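You operate a simulated robot arm through the tools that you are given. There is no shell and no other tool.

The job below is to be done with a simulated robot arm. You get a single attempt, and the scene is never put back.

TASK
Change the black board in the fixture case for the blue one and screw the lid back on.
Fine: black board into the yellow tray; both screws tight with the orange driver, driver back in its holder; the green board stays.
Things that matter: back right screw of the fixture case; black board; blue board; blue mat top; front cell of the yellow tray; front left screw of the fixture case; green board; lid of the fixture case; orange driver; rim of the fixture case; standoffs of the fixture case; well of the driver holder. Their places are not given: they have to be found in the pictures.

Only the result counts: the job must be done as asked and must still hold three seconds after the hand-in. Knocking over, shifting, dropping, spilling or breaking anything else fails it. A push-on lid holds only when it is set on centred and level and pressed home; a screw cap is set on level and turned clockwise until tight.

THE ROBOT
A 5-joint arm with a two-finger parallel gripper, fixed in place. Base frame: the origin is at the foot of the arm, x ahead of it, y to its left, z up; the work surface is at about z = 0.002. Readings come in m, rad, newtons and seconds.
With the tool pointing down near the work surface it reaches from about 0.26 to 0.6 m from the base axis. Its first joint turns from -1.152 to 1.152 rad. The tool tilts only in the upright plane through the base axis and itself; it spins freely about its own axis. Payload 1.57 kg.
The TCP is the grasp point between the finger pads, 0.03 m short of the fingertips. In the tool frame z runs along the fingers and y along their closing line. The gripper opens to 0.08 m. The fingers are 0.017 m wide and 0.012 m thick; the gripper's body (0.04 by 0.082 m) begins 0.08 m behind the TCP.
Orientation is told as [roll, pitch, yaw] about the base's x, y, z axes, in that order, counted from this pose: with the fingers straight down and closing along the base's y, the tool's x points along the base's -x, its y along +y and its z along -z.

THE INTERFACE
- The arm moves only by the tool step_arm. Its argument "steps" is one flat list of numbers, 7 for each row, row after row: the shift along the tool's x, y, z in units of 30 mm (1.0 is 30 mm), then the turn, a rotation vector about the tool's x, y, z in units of 4 degrees (1.0 is 4 degrees), then the opening, from 0 (shut) to 1 (fully open). In form: [x, y, z, rx, ry, rz, grip, x, y, z, rx, ry, rz, grip, ...]. A call has 1 to 20 rows; each row shifts and turns the commanded pose from where the row before left it, along the tool's axes as they then stand. A call with a number of a shift or a turn outside -1 to 1 is refused whole. Each row takes 0.2 s and may step no farther than 0.05 m and 0.15 rad from the row before; otherwise, or with a gripper value out of range, the whole call is refused. Where a pose cannot be reached the arm comes as near as it can. A force on the tool above 40 N (or 10 N above the force at the start of the call, whichever is more), or a blocked arm, ends the call early, and 0.2 s more pass. Each finger travels about 0.153 m/s and halts on what it meets, pressing with about 42 N; the grip force reading is that of the motor and also rises with nothing between the fingers. The clock runs only during rows and for 0.2 s after the last one: add rows that do not move to give the fingers time. It gives the time, the measured TCP pose, the force on the tool (base axes), the opening and the grip force at its end, in the units of the frame above (readings bear some noise), with the torque about the TCP (base axes, N m) and any sound that the robot's microphone picked up.
- Cameras (640 x 400 px; columns grow to the right, rows downward): "scene" is fixed at [0.0196, 0.3816, 0.5262]; the picture's right is [-0.91, -0.43, 0.00], its down [-0.23, 0.49, -0.84] and it looks along [0.36, -0.76, -0.54] (base axes); focal length 316 px, centre (320, 200). "wrist" rides on the gripper at [0.072, -0.007, -0.122] in the tool frame; the picture's right is [0.09, 1.00, 0.00], its down [-0.84, 0.08, -0.54] and it looks along [-0.54, 0.05, 0.84] (tool axes); focal length 238 px, centre (320, 200).
- camera(camera): a new picture of that camera. No time passes.
- pixel_to_xyz(camera, pixels): for up to 12 pixels [column, row] of the newest picture of that camera ("zoom" is the newest enlarged one), the place [x, y, z] in the base frame of the surface seen there, good to about 0.003 m. No time passes.
- zoom(camera, box): a new picture of the part [left, top, right, bottom] of that camera's present view, enlarged. No time passes.
- job_done(): hands the job in; it is judged then, once.

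Leave the gripper open and the arm clear of the work at the hand-in unless told otherwise.

The tools are called as a command line: name --argument value ..., lists and objects as JSON in quotes. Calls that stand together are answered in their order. step_arm: Moves the arm, as the interface text tells. Its arguments: {"type":"object","properties":{"steps":{"type":"array","items":{"type":"number"}}},"required":["steps"]} The other tools are called the same way: camera (camera) takes a picture; pixel_to_xyz (camera, pixels) gives the place of the surface under pixels of a picture; zoom (camera, box) takes an enlarged picture of a part of a camera's view; job_done () hands the job in.

At the start:

```text
t: 0.0
tool_pos: [0.3893, -0.1067, 0.3379]
orientation: [0.001, 0.001, 0.0]
contact_force: [0.0, 0.6, 0.2]
wrist_torque: [-0.02, 0.02, -0.01]
width: 0.0802
finger_force: 0.0
```

scene: 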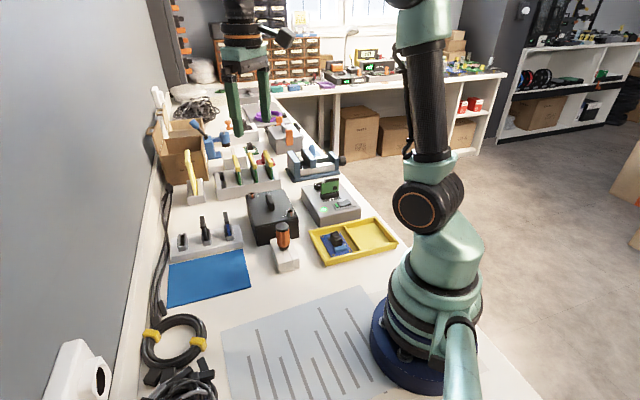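
wrist: 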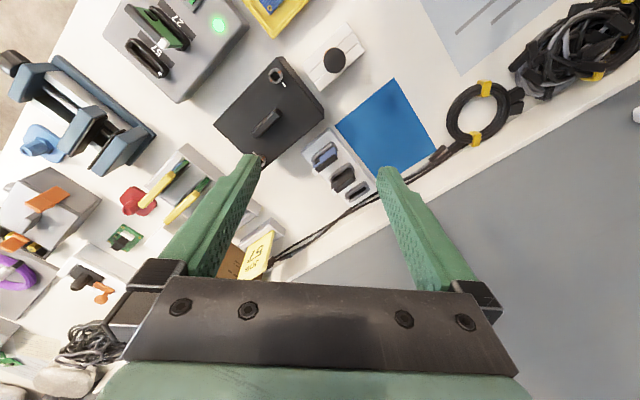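

I start by looking closer at the bench: the case (about 272,215), the driver (283,240), the yellow tray (352,240), the rack by the wall (205,240) and the blue mat (208,277).

zoom --camera "scene" --box '[150, 170, 310, 310]'

zoom --camera "scene" --box '[250, 160, 410, 280]'

zoom --camera "wrist" --box '[200, 0, 450, 200]'

zoom --camera "wrist" --box '[90, 0, 320, 150]'

```text
2.86 times, centred on (230, 240) of scene
```

zoom: 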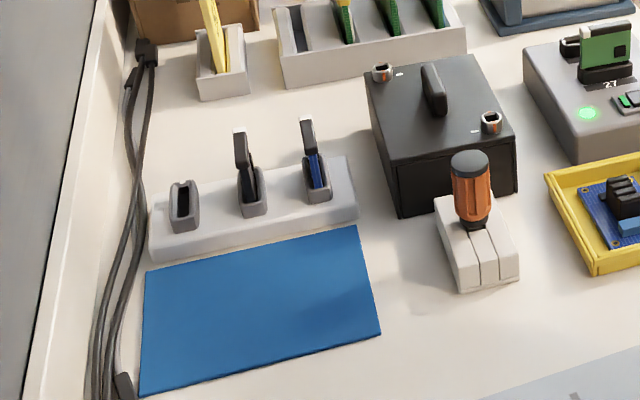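

```text
3.33 times, centred on (330, 220) of scene
```

zoom: 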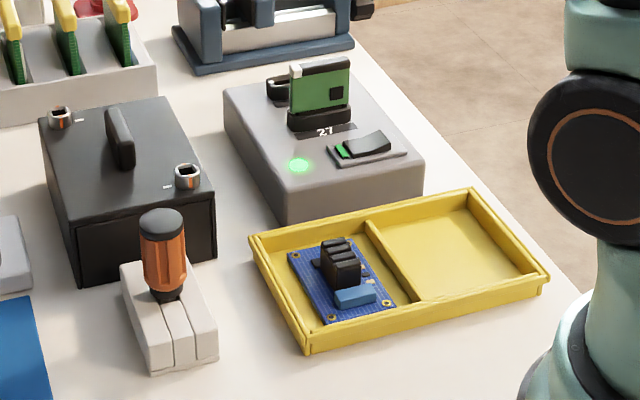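

```text
2.00 times, centred on (325, 100) of wrist
```

zoom: 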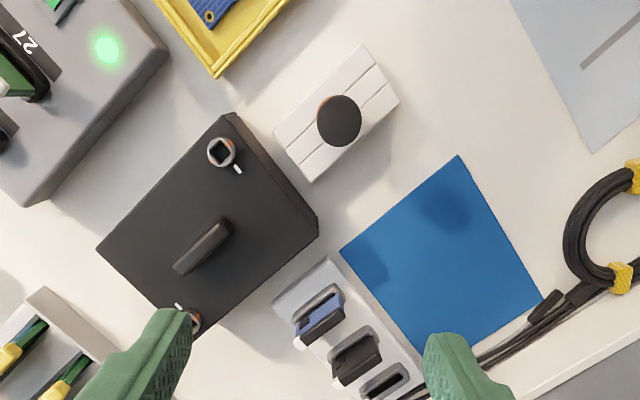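

```text
2.67 times, centred on (205, 75) of wrist
```

zoom: 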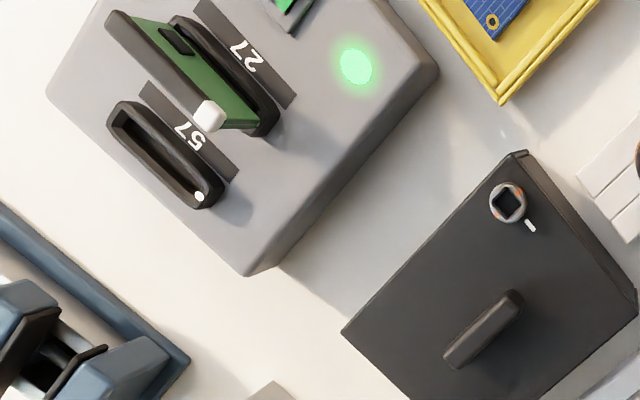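

The case lid has a handle rib and two square-socket screws; a blue board lies in one cell of the tray, the other is empty. I measure the places of these parts next.

pixel_to_xyz --camera "wrist" --pixels '[[311, 76], [335, 60], [379, 80], [342, 61], [267, 123], [279, 76], [248, 122], [281, 57], [324, 110], [325, 119], [218, 124], [392, 79]]'

pixel_to_xyz --camera "scene" --pixels '[[283, 228], [283, 250], [271, 202], [257, 189], [295, 213], [311, 236], [328, 265], [396, 243], [376, 219], [338, 243], [380, 235], [208, 277]]'

```text
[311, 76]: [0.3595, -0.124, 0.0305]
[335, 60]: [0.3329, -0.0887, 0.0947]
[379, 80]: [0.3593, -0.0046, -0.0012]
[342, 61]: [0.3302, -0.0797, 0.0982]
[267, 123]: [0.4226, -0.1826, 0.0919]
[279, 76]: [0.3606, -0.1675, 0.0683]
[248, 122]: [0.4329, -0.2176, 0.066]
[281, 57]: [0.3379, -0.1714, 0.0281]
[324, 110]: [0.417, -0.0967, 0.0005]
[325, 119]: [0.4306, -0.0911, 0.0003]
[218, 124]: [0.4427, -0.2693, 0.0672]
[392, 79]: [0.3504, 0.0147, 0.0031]
```

```text
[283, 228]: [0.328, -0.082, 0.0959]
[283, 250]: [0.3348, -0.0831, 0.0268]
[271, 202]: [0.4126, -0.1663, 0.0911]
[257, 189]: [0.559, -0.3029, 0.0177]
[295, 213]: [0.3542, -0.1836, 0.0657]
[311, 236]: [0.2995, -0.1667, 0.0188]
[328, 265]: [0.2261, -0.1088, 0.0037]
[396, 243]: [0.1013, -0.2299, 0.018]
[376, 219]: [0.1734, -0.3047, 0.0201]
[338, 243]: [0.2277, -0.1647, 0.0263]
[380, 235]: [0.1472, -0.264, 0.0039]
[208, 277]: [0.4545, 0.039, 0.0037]
```

I zoom tightly on the two screws and the driver to see their shape.

zoom --camera "wrist" --box '[256, 55, 304, 85]'

zoom --camera "wrist" --box '[240, 140, 288, 170]'

zoom --camera "scene" --box '[240, 180, 320, 280]'

zoom --camera "scene" --box '[300, 170, 400, 270]'

```text
13.33 times, centred on (280, 70) of wrist
```

zoom: 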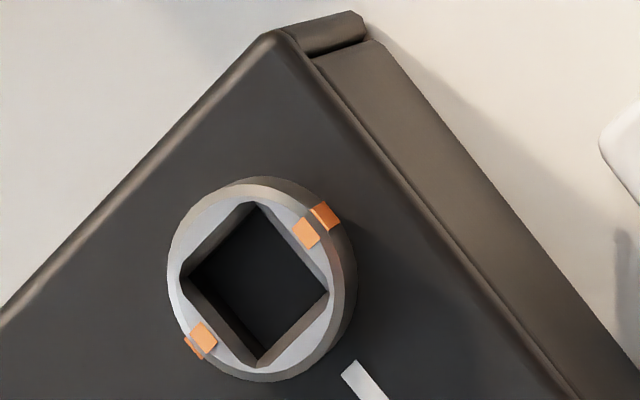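

```text
13.33 times, centred on (264, 155) of wrist
```

zoom: 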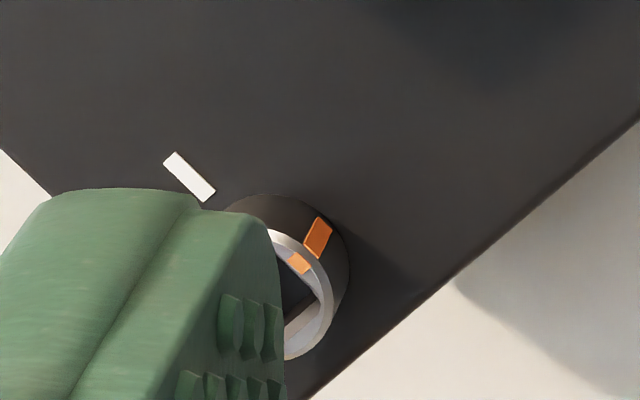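

```text
4.00 times, centred on (280, 230) of scene
```

zoom: 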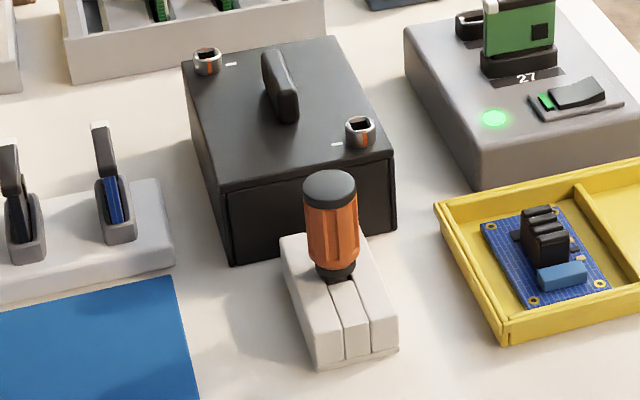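

```text
4.00 times, centred on (350, 220) of scene
```

zoom: 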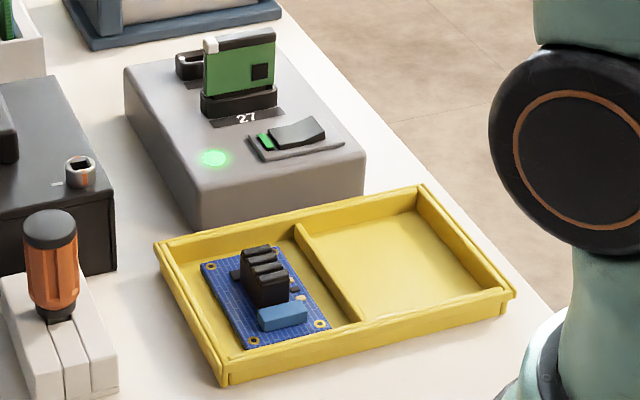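

The screws are caps with square sockets and orange marks, next to a white tick on the lid. I back the arm toward the base (4 rows) for a clear view of the case lid from above.

step_arm --steps '[0.85, -0.3, 0, 0, 0, 0, 1, 0.85, -0.3, 0, 0, 0, 0, 1, 0.85, -0.3, 0, 0, 0, 0, 1, 0.85, -0.3, 0, 0, 0, 0, 1]'

```text
t: 1.0
tool_pos: [0.2891, -0.1419, 0.3392]
orientation: [0.001, 0.001, 0.002]
contact_force: [-0.9, -0.6, 0.7]
wrist_torque: [0.02, 0.01, 0.0]
width: 0.0798
finger_force: 0.2
```

Pose reached (0.289, -0.142, 0.339). I take a wrist picture from here.

camera --camera "wrist"

```text
taken
```

wrist: 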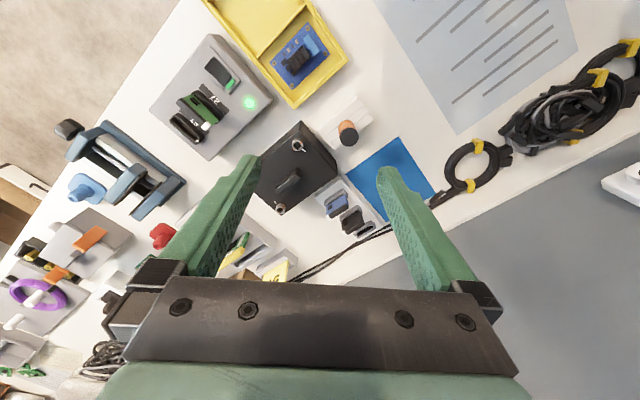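

The case is now fully visible around (290,170). I zoom in on it.

zoom --camera "wrist" --box '[242, 110, 346, 220]'

zoom --camera "wrist" --box '[200, 0, 360, 110]'

zoom --camera "wrist" --box '[310, 80, 390, 160]'

```text
3.64 times, centred on (294, 165) of wrist
```

zoom: 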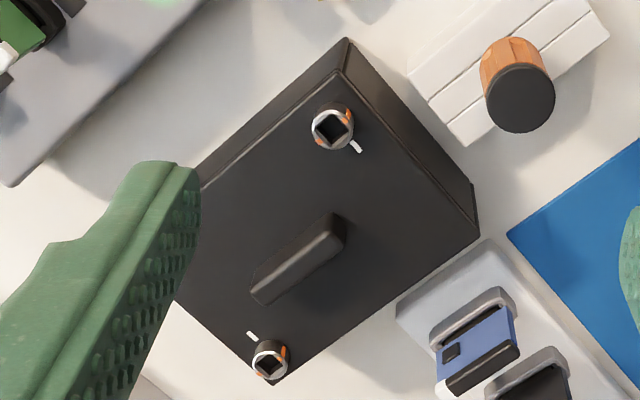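

```text
3.64 times, centred on (280, 55) of wrist
```

zoom: 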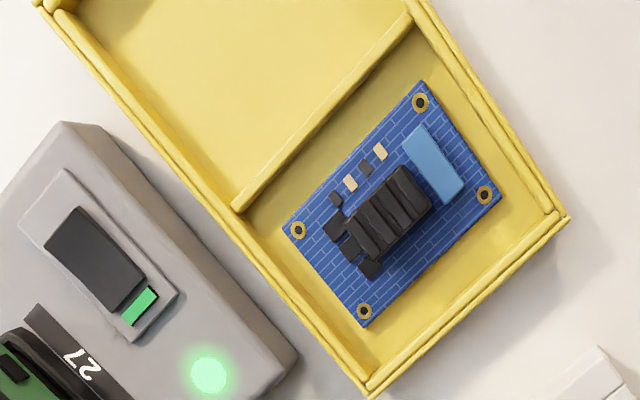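

```text
5.00 times, centred on (350, 120) of wrist
```

zoom: 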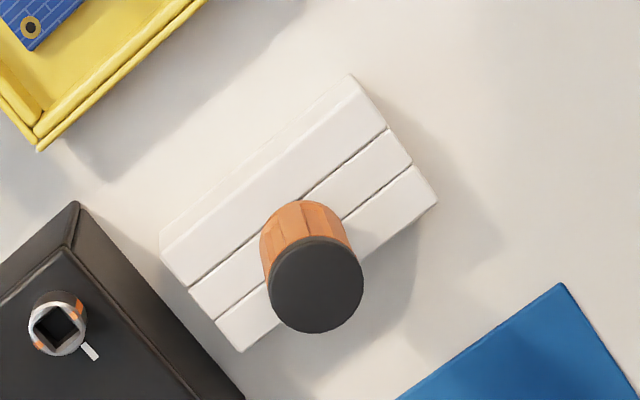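

I measure screws, handle, lid corners, driver cap, and the board/tray points in this picture.

pixel_to_xyz --camera "wrist" --pixels '[[297.8, 145.2], [295.2, 148.0], [280.5, 209.5], [278.5, 211.5], [297.5, 174.9], [278.5, 189.5], [301.5, 130.5], [336.2, 173.8], [281.0, 213.0], [349.2, 137.0], [288.5, 183.5], [303.0, 152.0]]'

pixel_to_xyz --camera "wrist" --pixels '[[307.5, 28.3], [325.5, 53.5], [292.0, 85.5], [274.0, 63.2], [300.5, 55.0], [306.0, 51.0], [293.0, 62.0], [311.0, 45.0], [256.0, 56.5], [304.5, 5.0], [347.5, 59.0], [296.5, 104.5]]'

pixel_to_xyz --camera "zoom" --pixels '[[352, 80], [435, 200], [245, 348], [162, 240], [303, 198], [345, 217], [270, 285], [316, 240], [316, 325], [316, 285], [360, 285], [280, 230]]'

```text
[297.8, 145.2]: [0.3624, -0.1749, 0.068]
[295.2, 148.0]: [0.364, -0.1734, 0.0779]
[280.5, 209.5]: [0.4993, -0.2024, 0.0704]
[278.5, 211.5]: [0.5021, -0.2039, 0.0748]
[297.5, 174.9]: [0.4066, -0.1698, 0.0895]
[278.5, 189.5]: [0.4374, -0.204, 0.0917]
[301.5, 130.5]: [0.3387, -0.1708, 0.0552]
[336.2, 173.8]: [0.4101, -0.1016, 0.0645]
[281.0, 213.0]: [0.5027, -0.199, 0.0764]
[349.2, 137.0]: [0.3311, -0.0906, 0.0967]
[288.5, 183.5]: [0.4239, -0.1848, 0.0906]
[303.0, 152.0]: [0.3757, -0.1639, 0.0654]
```

```text
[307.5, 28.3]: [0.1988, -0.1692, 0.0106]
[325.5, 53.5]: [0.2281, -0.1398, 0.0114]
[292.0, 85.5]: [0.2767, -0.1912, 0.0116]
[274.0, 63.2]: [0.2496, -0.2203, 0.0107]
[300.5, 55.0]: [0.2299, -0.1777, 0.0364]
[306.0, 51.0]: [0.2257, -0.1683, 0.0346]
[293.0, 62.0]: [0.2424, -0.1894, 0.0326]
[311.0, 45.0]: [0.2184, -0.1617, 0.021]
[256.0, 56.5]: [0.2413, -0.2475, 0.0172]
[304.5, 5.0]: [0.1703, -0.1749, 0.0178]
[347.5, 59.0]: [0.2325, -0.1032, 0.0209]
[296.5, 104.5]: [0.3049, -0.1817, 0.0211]
```

```text
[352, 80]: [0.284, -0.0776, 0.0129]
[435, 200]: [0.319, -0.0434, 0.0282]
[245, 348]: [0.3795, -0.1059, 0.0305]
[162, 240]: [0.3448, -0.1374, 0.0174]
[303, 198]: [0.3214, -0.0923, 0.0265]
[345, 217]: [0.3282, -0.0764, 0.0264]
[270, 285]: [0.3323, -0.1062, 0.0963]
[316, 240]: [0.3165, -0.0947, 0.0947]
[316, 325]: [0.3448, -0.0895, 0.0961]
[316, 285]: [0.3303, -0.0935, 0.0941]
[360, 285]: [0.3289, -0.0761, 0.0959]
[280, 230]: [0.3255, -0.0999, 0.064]
```

Readings: driver cap centre ≈ (0.331, -0.091), top z 0.096; lid long axis runs at -45°, screw A ≈ (0.363,-0.174), screw B ≈ (0.500,-0.203); handle rib along -45° at (0.422,-0.187). I move above the driver and turn the tool 45° so the fingers close parallel to the case edge.

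step_arm --steps '[-0.28, 0.34, 0.92, 0, 0, 0, 1, -0.28, 0.34, 0.92, 0, 0, 0, 1, -0.28, 0.34, 0.92, 0, 0, 0, 1, -0.28, 0.34, 0.92, 0, 0, 0, 1, -0.28, 0.34, 0.92, 0, 0, 0, 1, 0, 0, 0, 0, 0, 0.9375, 1, 0, 0, 0, 0, 0, 0.9375, 1, 0, 0, 0, 0, 0, 0.9375, 1, 0, 0, 0, 0, 0, 0.9375, 1, 0, 0, 0, 0, 0, 0.9375, 1, 0, 0, 0, 0, 0, 0.9375, 1, 0, 0, 0, 0, 0, 0.9375, 1, 0, 0, 0, 0, 0, 0.9375, 1, 0, 0, 0, 0, 0, 0.9375, 1, 0, 0, 0, 0, 0, 0.9375, 1, 0, 0, 0, 0, 0, 0.9375, 1, 0, 0, 0, 0, 0, 0.9375, 1]'

```text
t: 4.6
tool_pos: [0.3309, -0.091, 0.1998]
orientation: [-0.001, 0.0, -0.786]
contact_force: [-0.3, 0.4, -0.2]
wrist_torque: [-0.01, 0.0, 0.03]
width: 0.08
finger_force: 0.1
```

Now above the driver at yaw -45°. I look with both cameras.

camera --camera "wrist"

camera --camera "scene"

```text
taken
```

wrist: 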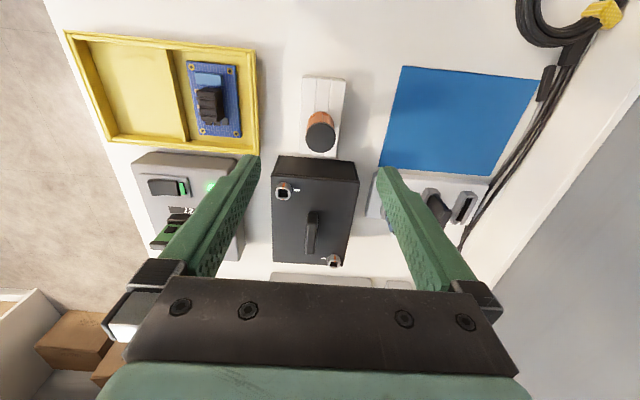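

```text
taken
```

scene: 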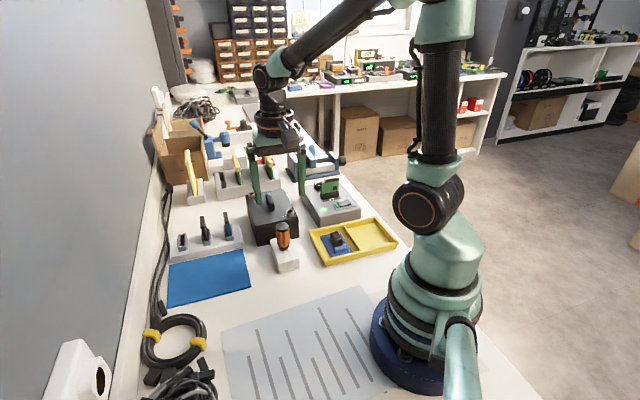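

The picture is now aligned with the objects. I zoom onto driver (320,130) and case (313,210), and measure their features.

zoom --camera "wrist" --box '[280, 70, 370, 170]'

pixel_to_xyz --camera "zoom" --pixels '[[320, 200]]'

zoom --camera "wrist" --box '[250, 150, 380, 280]'

zoom --camera "wrist" --box '[60, 20, 270, 150]'

```text
4.00 times, centred on (325, 120) of wrist
```

zoom: 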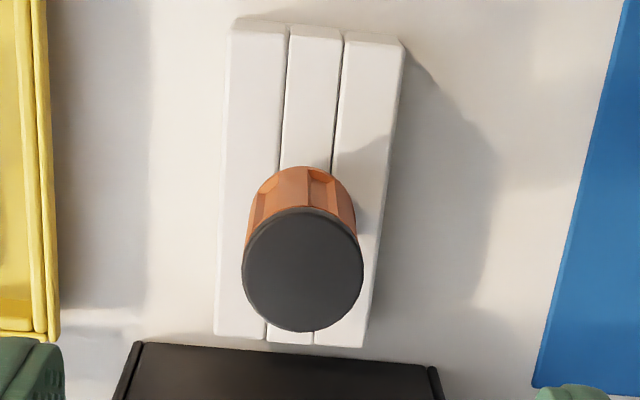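

```text
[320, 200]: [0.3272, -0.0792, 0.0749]
```

```text
3.08 times, centred on (315, 215) of wrist
```

zoom: 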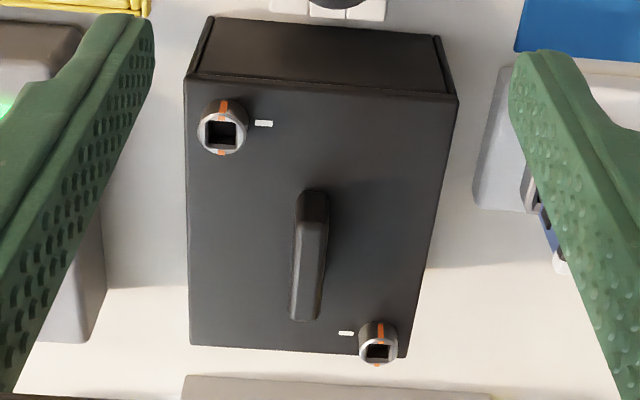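

```text
3.05 times, centred on (165, 85) of wrist
```

zoom: 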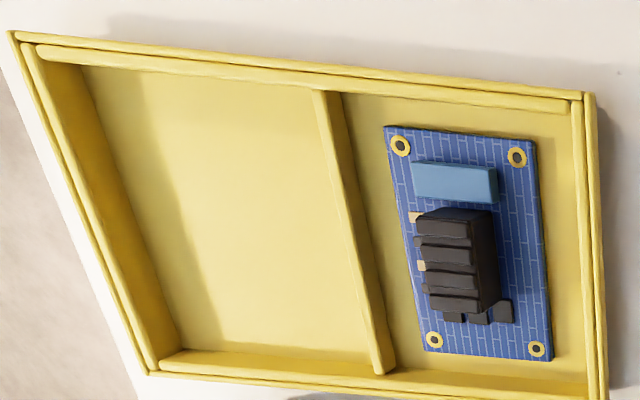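

By projection the driver's axis matches the tool axis within half a millimetre (cap at (320.8,137), expected (320.5,136.6)). I go straight down to z ≈ 0.075 with the fingers open.

step_arm --steps '[0, 0, 0.83, 0, 0, 0, 1, 0, 0, 0.83, 0, 0, 0, 1, 0, 0, 0.83, 0, 0, 0, 1, 0, 0, 0.83, 0, 0, 0, 1, 0, 0, 0.83, 0, 0, 0, 1, 0, 0, 0, 0, 0, 0, 1]'

camera --camera "scene"

zoom --camera "scene" --box '[240, 180, 330, 280]'

```text
t: 6.0
tool_pos: [0.3316, -0.0916, 0.0751]
orientation: [-0.001, 0.0, -0.785]
contact_force: [0.6, 0.3, -0.2]
wrist_torque: [0.0, 0.01, -0.03]
width: 0.08
finger_force: 0.0
```

```text
taken
```

scene: 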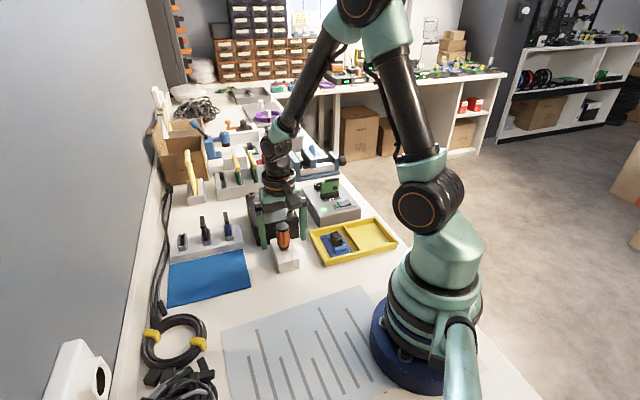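

```text
4.00 times, centred on (285, 230) of scene
```

zoom: 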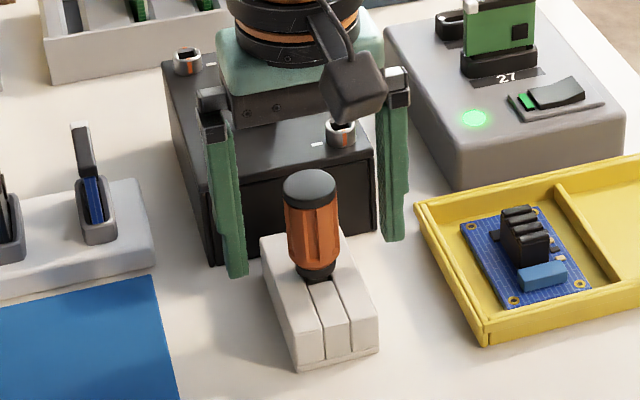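

Fingers flank the handle symmetrically. I close the gripper in place.

step_arm --steps '[0, 0, 0, 0, 0, 0, 0.5, 0, 0, 0, 0, 0, 0, 0.2, 0, 0, 0, 0, 0, 0, 0, 0, 0, 0, 0, 0, 0, 0, 0, 0, 0, 0, 0, 0, 0]'

```text
t: 7.2
tool_pos: [0.3305, -0.0907, 0.0754]
orientation: [0.002, 0.0, -0.784]
contact_force: [0.1, 0.9, 0.2]
wrist_torque: [0.01, -0.03, 0.0]
width: 0.0286
finger_force: 38.3
```

Gripped at 28.6 mm, force 38 N. I lift the driver straight up 0.12 m.

step_arm --steps '[0, 0, -0.25, 0, 0, 0, 0, 0, 0, -0.25, 0, 0, 0, 0, 0, 0, -0.5, 0, 0, 0, 0, 0, 0, -0.5, 0, 0, 0, 0, 0, 0, -0.5, 0, 0, 0, 0, 0, 0, -0.5, 0, 0, 0, 0, 0, 0, -0.5, 0, 0, 0, 0, 0, 0, -0.5, 0, 0, 0, 0, 0, 0, -0.5, 0, 0, 0, 0, 0, 0, 0, 0, 0, 0, 0]'

camera --camera "scene"

zoom --camera "scene" --box '[230, 150, 340, 270]'

camera --camera "wrist"

```text
t: 9.4
tool_pos: [0.3303, -0.0915, 0.1955]
orientation: [0.0, 0.001, -0.785]
contact_force: [0.3, 0.4, -0.9]
wrist_torque: [-0.01, 0.04, -0.03]
width: 0.0287
finger_force: 39.1
```

```text
taken
```

scene: 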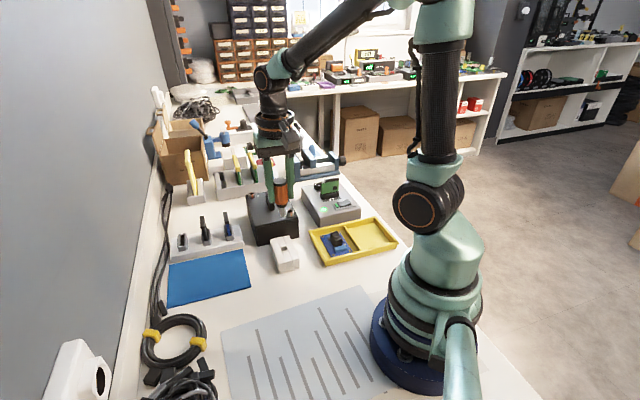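

```text
3.33 times, centred on (285, 210) of scene
```

zoom: 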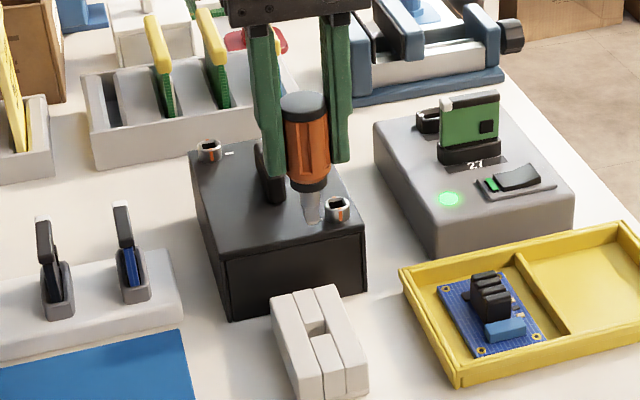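

```text
taken
```

wrist: 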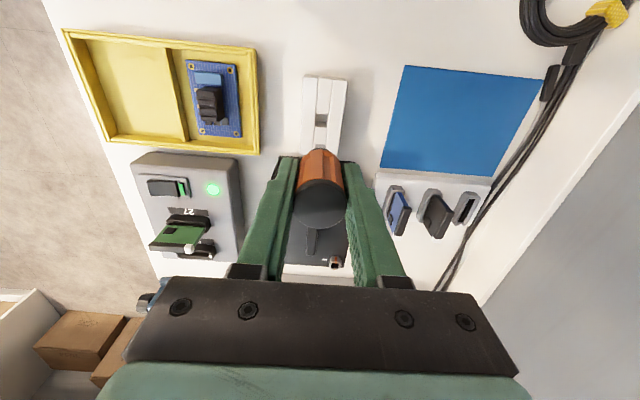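

The driver is out; the holder's well shows as a square hole. I zoom on the bit and the well to see length and orientation.

zoom --camera "scene" --box '[262, 175, 302, 225]'

pixel_to_xyz --camera "zoom" --pixels '[[297, 367], [330, 367], [312, 300], [320, 250], [310, 371], [313, 330]]'

zoom --camera "wrist" --box '[295, 70, 355, 170]'

```text
8.00 times, centred on (282, 200) of scene
```

zoom: 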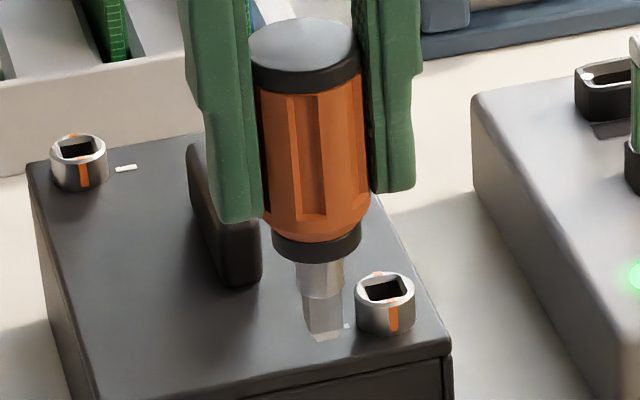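

```text
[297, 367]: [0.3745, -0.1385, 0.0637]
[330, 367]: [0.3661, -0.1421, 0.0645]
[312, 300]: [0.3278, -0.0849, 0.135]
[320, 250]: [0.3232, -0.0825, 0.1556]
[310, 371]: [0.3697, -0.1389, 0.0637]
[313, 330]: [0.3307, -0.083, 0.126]
```

```text
4.00 times, centred on (325, 120) of wrist
```

zoom: 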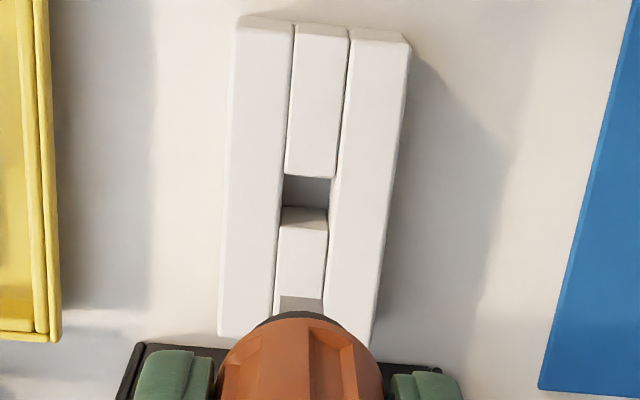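

I zoom tighter onto the bit to see how its square is turned.

zoom --camera "scene" --box '[274, 204, 292, 220]'

zoom --camera "scene" --box '[270, 225, 306, 275]'

```text
16.00 times, centred on (283, 212) of scene
```

zoom: 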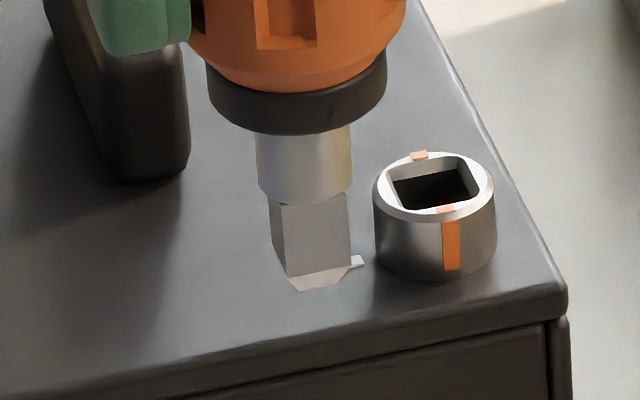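

```text
8.00 times, centred on (288, 250) of scene
```

zoom: 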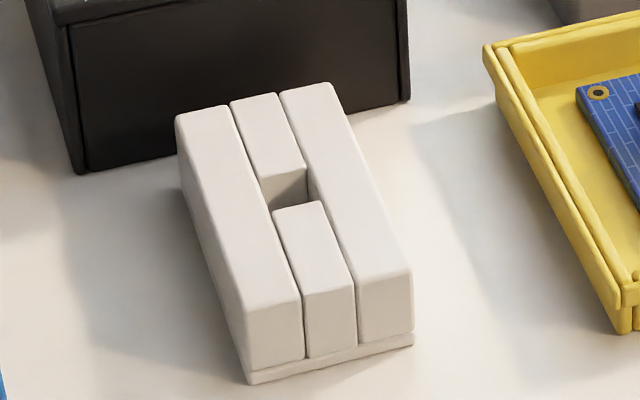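

The bit is a square (~9 mm) whose faces line up with the lid axes, just like the sockets, and its tip is ~75 mm below the TCP. Now I fix the two screw centres precisely by sampling points around each rim in the scene view.

zoom --camera "scene" --box '[282, 204, 298, 219]'

zoom --camera "scene" --box '[243, 188, 259, 203]'

```text
16.00 times, centred on (290, 212) of scene
```

zoom: 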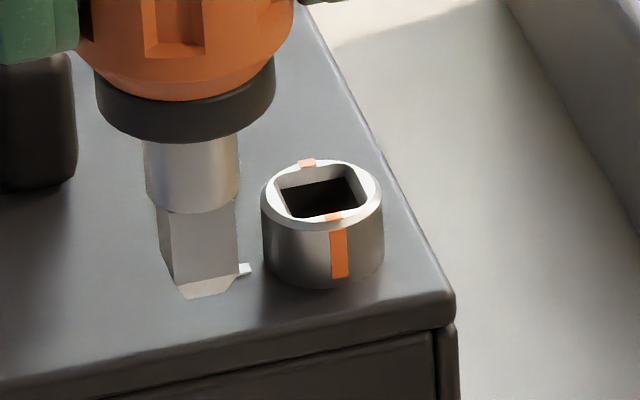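

```text
16.00 times, centred on (251, 196) of scene
```

zoom: 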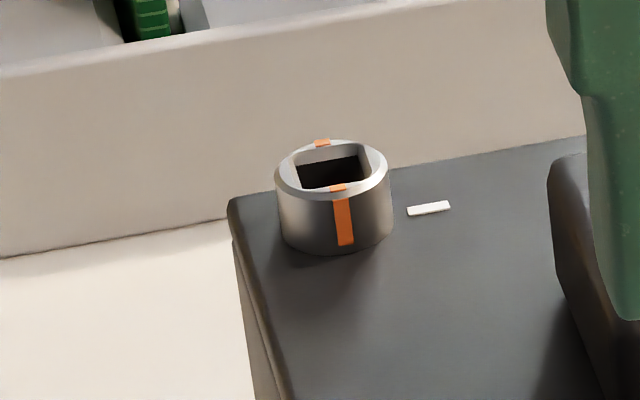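

I sample screw B's rim, its body edge and the lid around it in the newest zoom, and screw A's rim by scene pixels.

pixel_to_xyz --camera "zoom" --pixels '[[282, 180], [383, 168], [322, 144], [338, 194], [298, 156], [366, 152], [302, 193], [370, 185], [350, 175], [330, 215], [430, 209], [300, 280]]'

pixel_to_xyz --camera "scene" --pixels '[[286.75, 212.1], [293.6, 211.4], [289.1, 210.0], [290.7, 213.6], [288.0, 210.7], [292.4, 210.5], [288.1, 213.6], [292.7, 213.0], [291.0, 212.3], [290.0, 216.0], [285.4, 216.2], [296.0, 214.0]]'

```text
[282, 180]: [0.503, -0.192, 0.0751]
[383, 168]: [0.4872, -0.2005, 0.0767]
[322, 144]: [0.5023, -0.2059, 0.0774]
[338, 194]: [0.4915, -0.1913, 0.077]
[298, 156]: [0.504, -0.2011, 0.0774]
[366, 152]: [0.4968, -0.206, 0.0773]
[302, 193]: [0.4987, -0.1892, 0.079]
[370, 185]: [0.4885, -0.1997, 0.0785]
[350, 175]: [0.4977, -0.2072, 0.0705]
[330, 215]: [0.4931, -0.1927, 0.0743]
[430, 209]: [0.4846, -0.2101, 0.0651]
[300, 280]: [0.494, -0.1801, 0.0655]
```

```text
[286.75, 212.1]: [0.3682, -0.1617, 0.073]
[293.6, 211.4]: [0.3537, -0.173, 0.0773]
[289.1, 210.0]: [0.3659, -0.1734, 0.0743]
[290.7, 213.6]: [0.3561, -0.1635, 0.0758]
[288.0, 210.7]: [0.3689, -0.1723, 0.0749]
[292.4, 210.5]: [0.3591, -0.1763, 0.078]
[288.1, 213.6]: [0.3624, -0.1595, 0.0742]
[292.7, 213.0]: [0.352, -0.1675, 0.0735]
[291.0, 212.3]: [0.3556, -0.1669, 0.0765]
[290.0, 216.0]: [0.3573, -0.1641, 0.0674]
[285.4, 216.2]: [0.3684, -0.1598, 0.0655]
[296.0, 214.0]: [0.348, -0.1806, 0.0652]
```

Combining the views, screw A's centre is about (0.3595, -0.172), rim top z ≈ 0.078; B about (0.494, -0.200). I carry the driver over screw A and hover with the tip ~10 mm above the rim, then check in the scene view.

step_arm --steps '[-0.6465, -0.3025, 0, 0, 0, 0, 0, -0.6465, -0.3025, 0, 0, 0, 0, 0, -0.6465, -0.3025, 0, 0, 0, 0, 0, -0.6465, -0.3025, 0, 0, 0, 0, 0, 0, 0, 0.42, 0, 0, 0, 0, 0, 0, 0.42, 0, 0, 0, 0, 0, 0, 0, 0, 0, 0, 0]'

camera --camera "scene"

zoom --camera "scene" --box '[278, 190, 302, 220]'

```text
t: 11.0
tool_pos: [0.3578, -0.1711, 0.1688]
orientation: [0.0, 0.0, -0.785]
contact_force: [0.9, 0.5, -0.6]
wrist_torque: [0.04, -0.03, 0.01]
width: 0.0285
finger_force: 38.7
```

```text
taken
```

scene: 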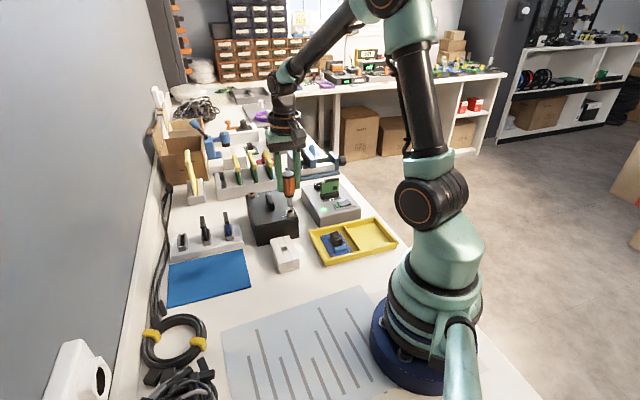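

```text
13.33 times, centred on (290, 205) of scene
```

zoom: 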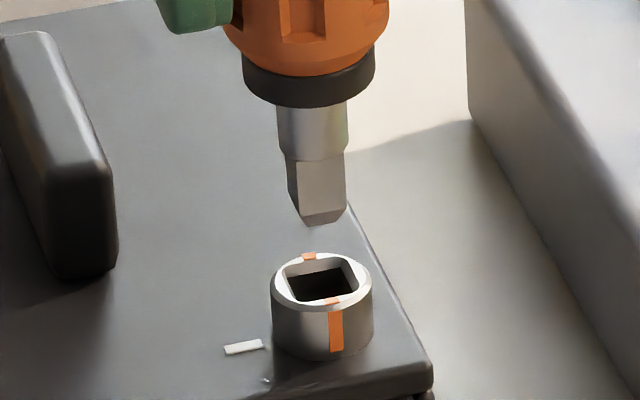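

The bit hovers in line with the socket sideways (axis ≈ column 322, rim centre ≈ 321). I lower 11 mm to bring the tip just above the rim and recheck.

step_arm --steps '[0, 0, 0.18, 0, 0, 0, 0, 0, 0, 0.18, 0, 0, 0, 0, 0, 0, 0, 0, 0, 0, 0]'

zoom --camera "scene" --box '[282, 196, 298, 218]'

camera --camera "wrist"

```text
t: 11.8
tool_pos: [0.36, -0.1713, 0.1586]
orientation: [0.0, 0.002, -0.786]
contact_force: [-0.1, 0.6, -0.3]
wrist_torque: [0.0, -0.01, -0.02]
width: 0.0287
finger_force: 38.7
```

```text
16.00 times, centred on (290, 207) of scene
```

zoom: 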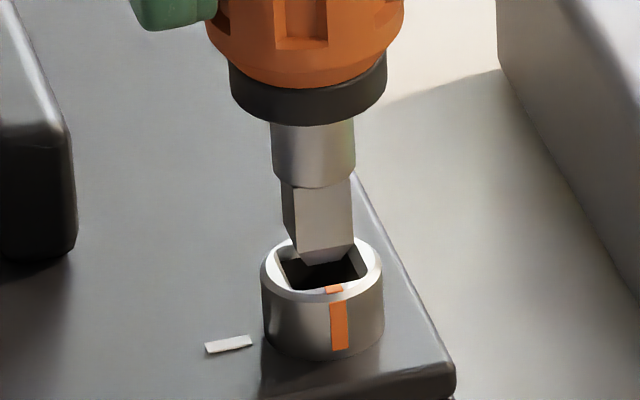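

```text
taken
```

wrist: 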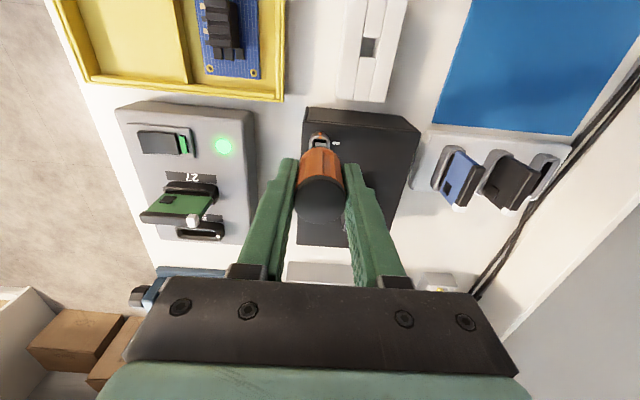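

I zoom the wrist view around the screw at (318,140), where the cap shows just in front of the driver handle.

zoom --camera "wrist" --box '[296, 120, 346, 165]'

```text
8.89 times, centred on (321, 142) of wrist
```

zoom: 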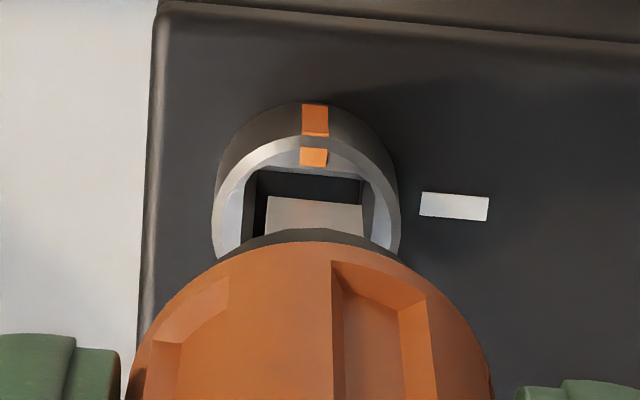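

The wrist zoom shows the socket and the bit together: the socket centre is ~9 zoom px left of the bit (≈0.9 mm in tool -y) and ~0.5 mm toward tool +x; the angles agree within ~1.5°. I correct this and lower slowly into the socket.

step_arm --steps '[0.017, -0.027, 0, 0, 0, 0, 0, 0, 0, 0.08, 0, 0, 0, 0, 0, 0, 0.08, 0, 0, 0, 0, 0, 0, 0.08, 0, 0, 0, 0, 0, 0, 0.08, 0, 0, 0, 0, 0, 0, 0, 0, 0, 0, 0]'

zoom --camera "scene" --box '[282, 196, 298, 218]'

zoom --camera "wrist" --box '[296, 120, 346, 165]'

```text
t: 13.2
tool_pos: [0.3584, -0.1718, 0.1496]
orientation: [0.0, -0.001, -0.786]
contact_force: [0.3, 0.8, -0.6]
wrist_torque: [0.02, -0.02, 0.01]
width: 0.0286
finger_force: 38.5
```

```text
16.00 times, centred on (290, 207) of scene
```

zoom: 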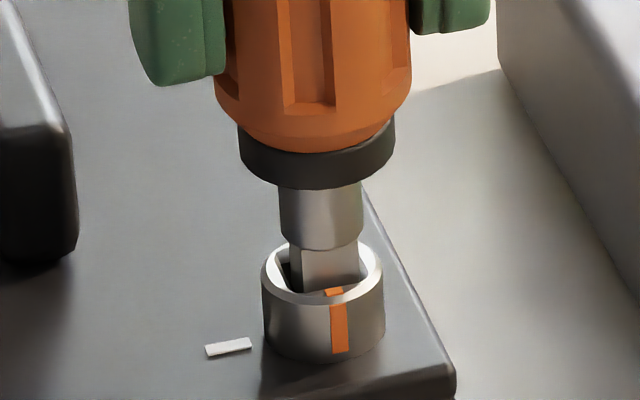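

```text
8.89 times, centred on (321, 142) of wrist
```

zoom: 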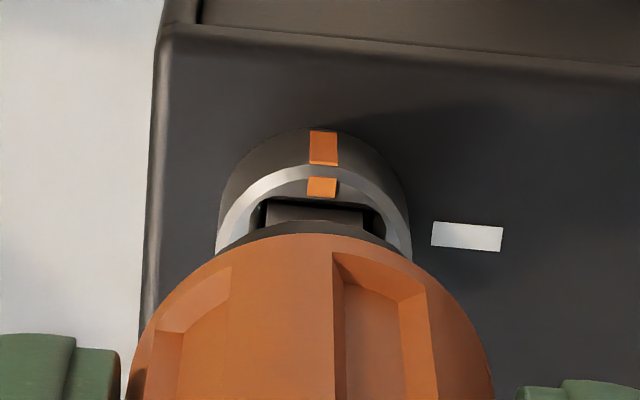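

The bit slid into the socket with no side force, centred (315 vs 314). I lower a few more millimetres to seat it, watching force.

step_arm --steps '[0, 0, 0.05, 0, 0, 0, 0, 0, 0, 0.05, 0, 0, 0, 0, 0, 0, 0, 0, 0, 0, 0]'

```text
t: 14.0
tool_pos: [0.3582, -0.1733, 0.148]
orientation: [0.002, -0.004, -0.784]
contact_force: [-1.4, 4.9, 22.7]
wrist_torque: [0.67, -0.1, -0.01]
width: 0.0285
finger_force: 38.7
```

Seated: 22.7 N push at TCP z 0.148. I ease up ~1.2 mm and start turning counterclockwise (negative about tool z) by 20°, watching torque and sound.

step_arm --steps '[0, 0, -0.04, 0, 0, 0, 0, 0, 0, 0, 0, 0, -0.5, 0, 0, 0, 0, 0, 0, -1, 0, 0, 0, 0, 0, 0, -1, 0, 0, 0, 0, 0, 0, -1, 0, 0, 0, 0, 0, 0, -1, 0, 0, 0, 0, 0, 0, 0, 0]'

zoom --camera "scene" --box '[282, 196, 298, 218]'

```text
t: 15.6
tool_pos: [0.3575, -0.1715, 0.1475]
orientation: [-0.001, -0.001, -0.468]
contact_force: [1.8, -1.0, -1.0]
wrist_torque: [0.11, -0.22, -0.07]
width: 0.0286
finger_force: 38.5
```

```text
16.00 times, centred on (290, 207) of scene
```

zoom: 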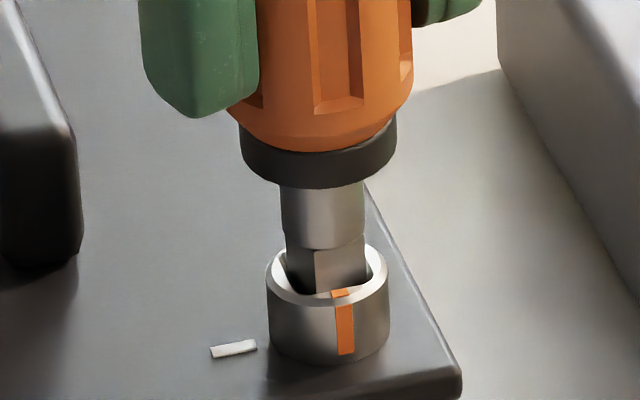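

The bit has turned ~18° in its clearance, and the cap only just begins to follow; torque still small (-0.07). I keep turning counterclockwise another 20°.

step_arm --steps '[0, 0, 0, 0, 0, -1, 0, 0, 0, 0, 0, 0, -1, 0, 0, 0, 0, 0, 0, -1, 0, 0, 0, 0, 0, 0, -1, 0, 0, 0, 0, 0, 0, -1, 0, 0, 0, 0, 0, 0, 0, 0]'

zoom --camera "scene" --box '[282, 196, 298, 218]'

```text
t: 17.0
tool_pos: [0.358, -0.1711, 0.1479]
orientation: [0.001, -0.001, -0.121]
contact_force: [-5.2, -3.1, 4.7]
wrist_torque: [-0.24, 0.33, -0.32]
width: 0.028
finger_force: 38.8
```

```text
16.00 times, centred on (290, 207) of scene
```

zoom: 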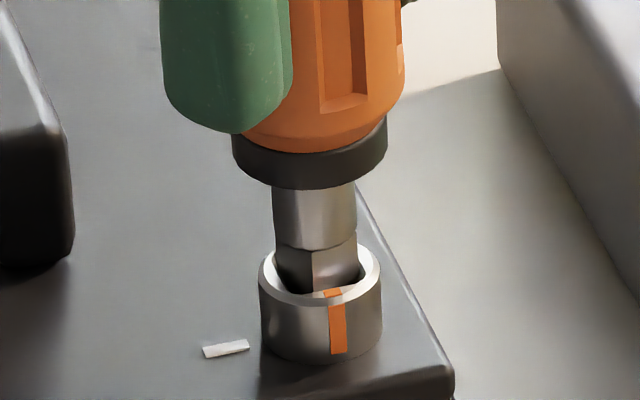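

Torque is now -0.32 Nm: the bit's corners are just taking up against the socket (cap turned ~2°). I continue turning counterclockwise.

step_arm --steps '[0, 0, 0, 0, 0, -1, 0, 0, 0, 0, 0, 0, -1, 0, 0, 0, 0, 0, 0, -1, 0, 0, 0, 0, 0, 0, -1, 0, 0, 0, 0, 0, 0, -1, 0, 0, 0, 0, 0, 0, 0, 0]'

zoom --camera "scene" --box '[278, 192, 302, 222]'

zoom --camera "scene" --box '[230, 150, 340, 270]'

```text
t: 18.4
tool_pos: [0.3584, -0.1722, 0.148]
orientation: [-0.001, 0.0, 0.23]
contact_force: [0.8, -1.0, 0.7]
wrist_torque: [-0.12, -0.1, -0.18]
width: 0.0286
finger_force: 38.1
```

```text
13.33 times, centred on (290, 207) of scene
```

zoom: 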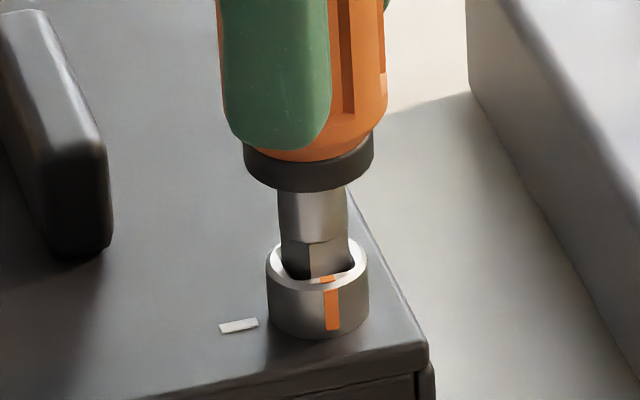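

```text
3.33 times, centred on (285, 210) of scene
```

zoom: 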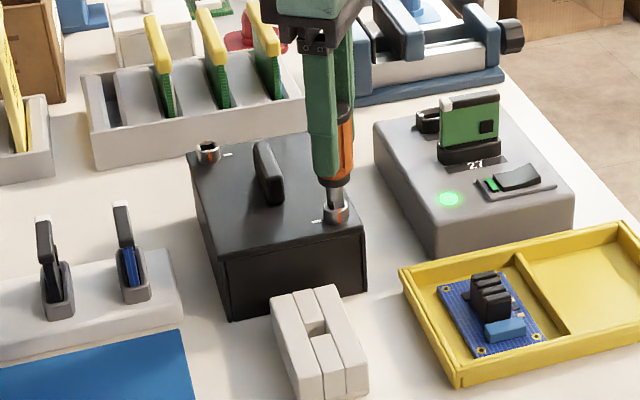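

The gripper turned 58° but the bit stays at ~25° and the cap has not followed: the handle slipped between the fingers. I look at the wrist view to see how the handle sits in the pads now.

camera --camera "wrist"

zoom --camera "wrist" --box '[280, 120, 360, 220]'

```text
taken
```

wrist: 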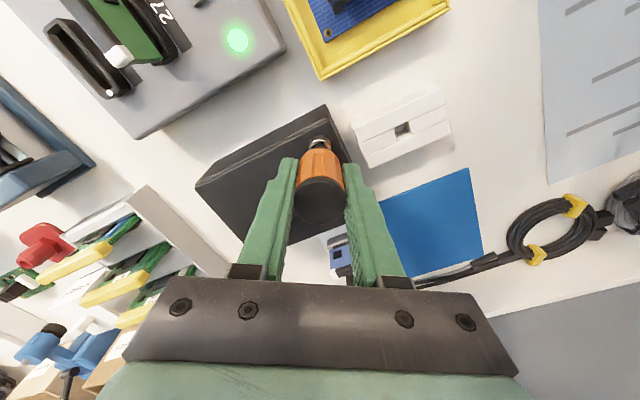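

```text
4.00 times, centred on (320, 170) of wrist
```

zoom: 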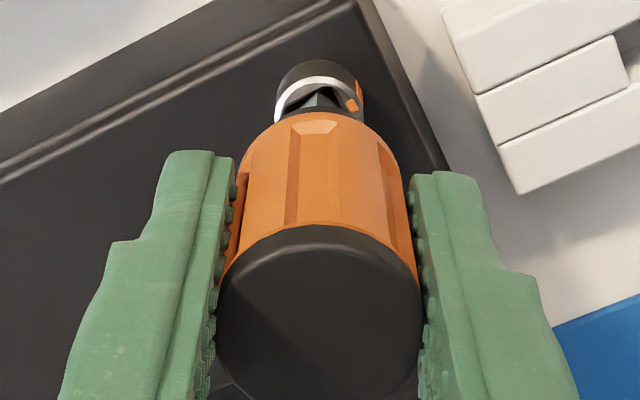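

The handle has six flutes; the pads currently sit on ridges, where the grip slips. I keep turning in small bites to bring the pads onto flutes (where they bite better) and read the torque at each.

step_arm --steps '[0, 0, 0, 0, 0, -1, 0, 0, 0, 0, 0, 0, -1, 0]'

step_arm --steps '[0, 0, 0, 0, 0, -1, 0, 0, 0, 0, 0, 0, -1, 0]'

step_arm --steps '[0, 0, 0, 0, 0, -1, 0, 0, 0, 0, 0, 0, -1, 0]'

zoom --camera "scene" --box '[278, 192, 302, 222]'

```text
t: 19.0
tool_pos: [0.358, -0.1723, 0.1475]
orientation: [0.0, 0.0, 0.368]
contact_force: [-0.8, -3.2, 1.2]
wrist_torque: [-0.21, 0.06, -0.27]
width: 0.0283
finger_force: 37.9
```

```text
t: 19.6
tool_pos: [0.3572, -0.1719, 0.1471]
orientation: [0.001, 0.002, 0.507]
contact_force: [-0.8, -3.8, 0.1]
wrist_torque: [-0.27, 0.09, -0.48]
width: 0.0284
finger_force: 38.6
```

```text
t: 20.2
tool_pos: [0.3581, -0.1726, 0.1494]
orientation: [-0.002, 0.0, 0.647]
contact_force: [0.4, -6.1, -2.0]
wrist_torque: [-0.58, -0.07, -0.52]
width: 0.0284
finger_force: 38.2
```

```text
13.33 times, centred on (290, 207) of scene
```

zoom: 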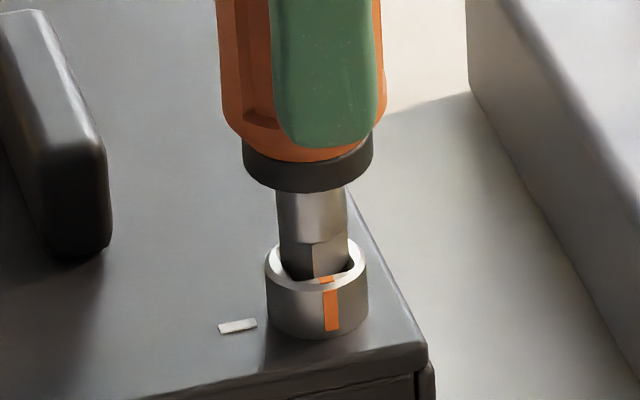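

Torque has climbed to -0.52 Nm with the pads biting, the cap still not turning. I continue in small bites.

step_arm --steps '[0, 0, 0, 0, 0, -1, 0, 0, 0, 0, 0, 0, -1, 0]'

step_arm --steps '[0, 0, 0, 0, 0, -1, 0, 0, 0, 0, 0, 0, -1, 0]'

zoom --camera "scene" --box '[278, 192, 302, 222]'

```text
t: 20.8
tool_pos: [0.3578, -0.172, 0.1479]
orientation: [-0.002, -0.001, 0.787]
contact_force: [3.2, -6.6, -1.5]
wrist_torque: [-0.56, -0.26, -0.31]
width: 0.0284
finger_force: 38.3
```

```text
t: 21.4
tool_pos: [0.3586, -0.1717, 0.1474]
orientation: [-0.002, 0.0, 0.927]
contact_force: [4.2, -5.8, 5.9]
wrist_torque: [-0.4, -0.21, -0.4]
width: 0.0281
finger_force: 38.3
```

```text
13.33 times, centred on (290, 207) of scene
```

zoom: 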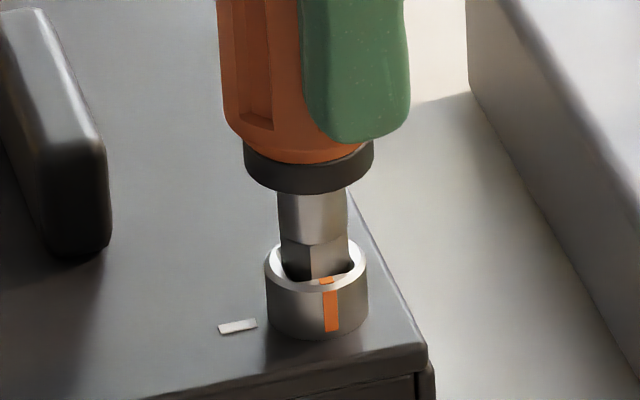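

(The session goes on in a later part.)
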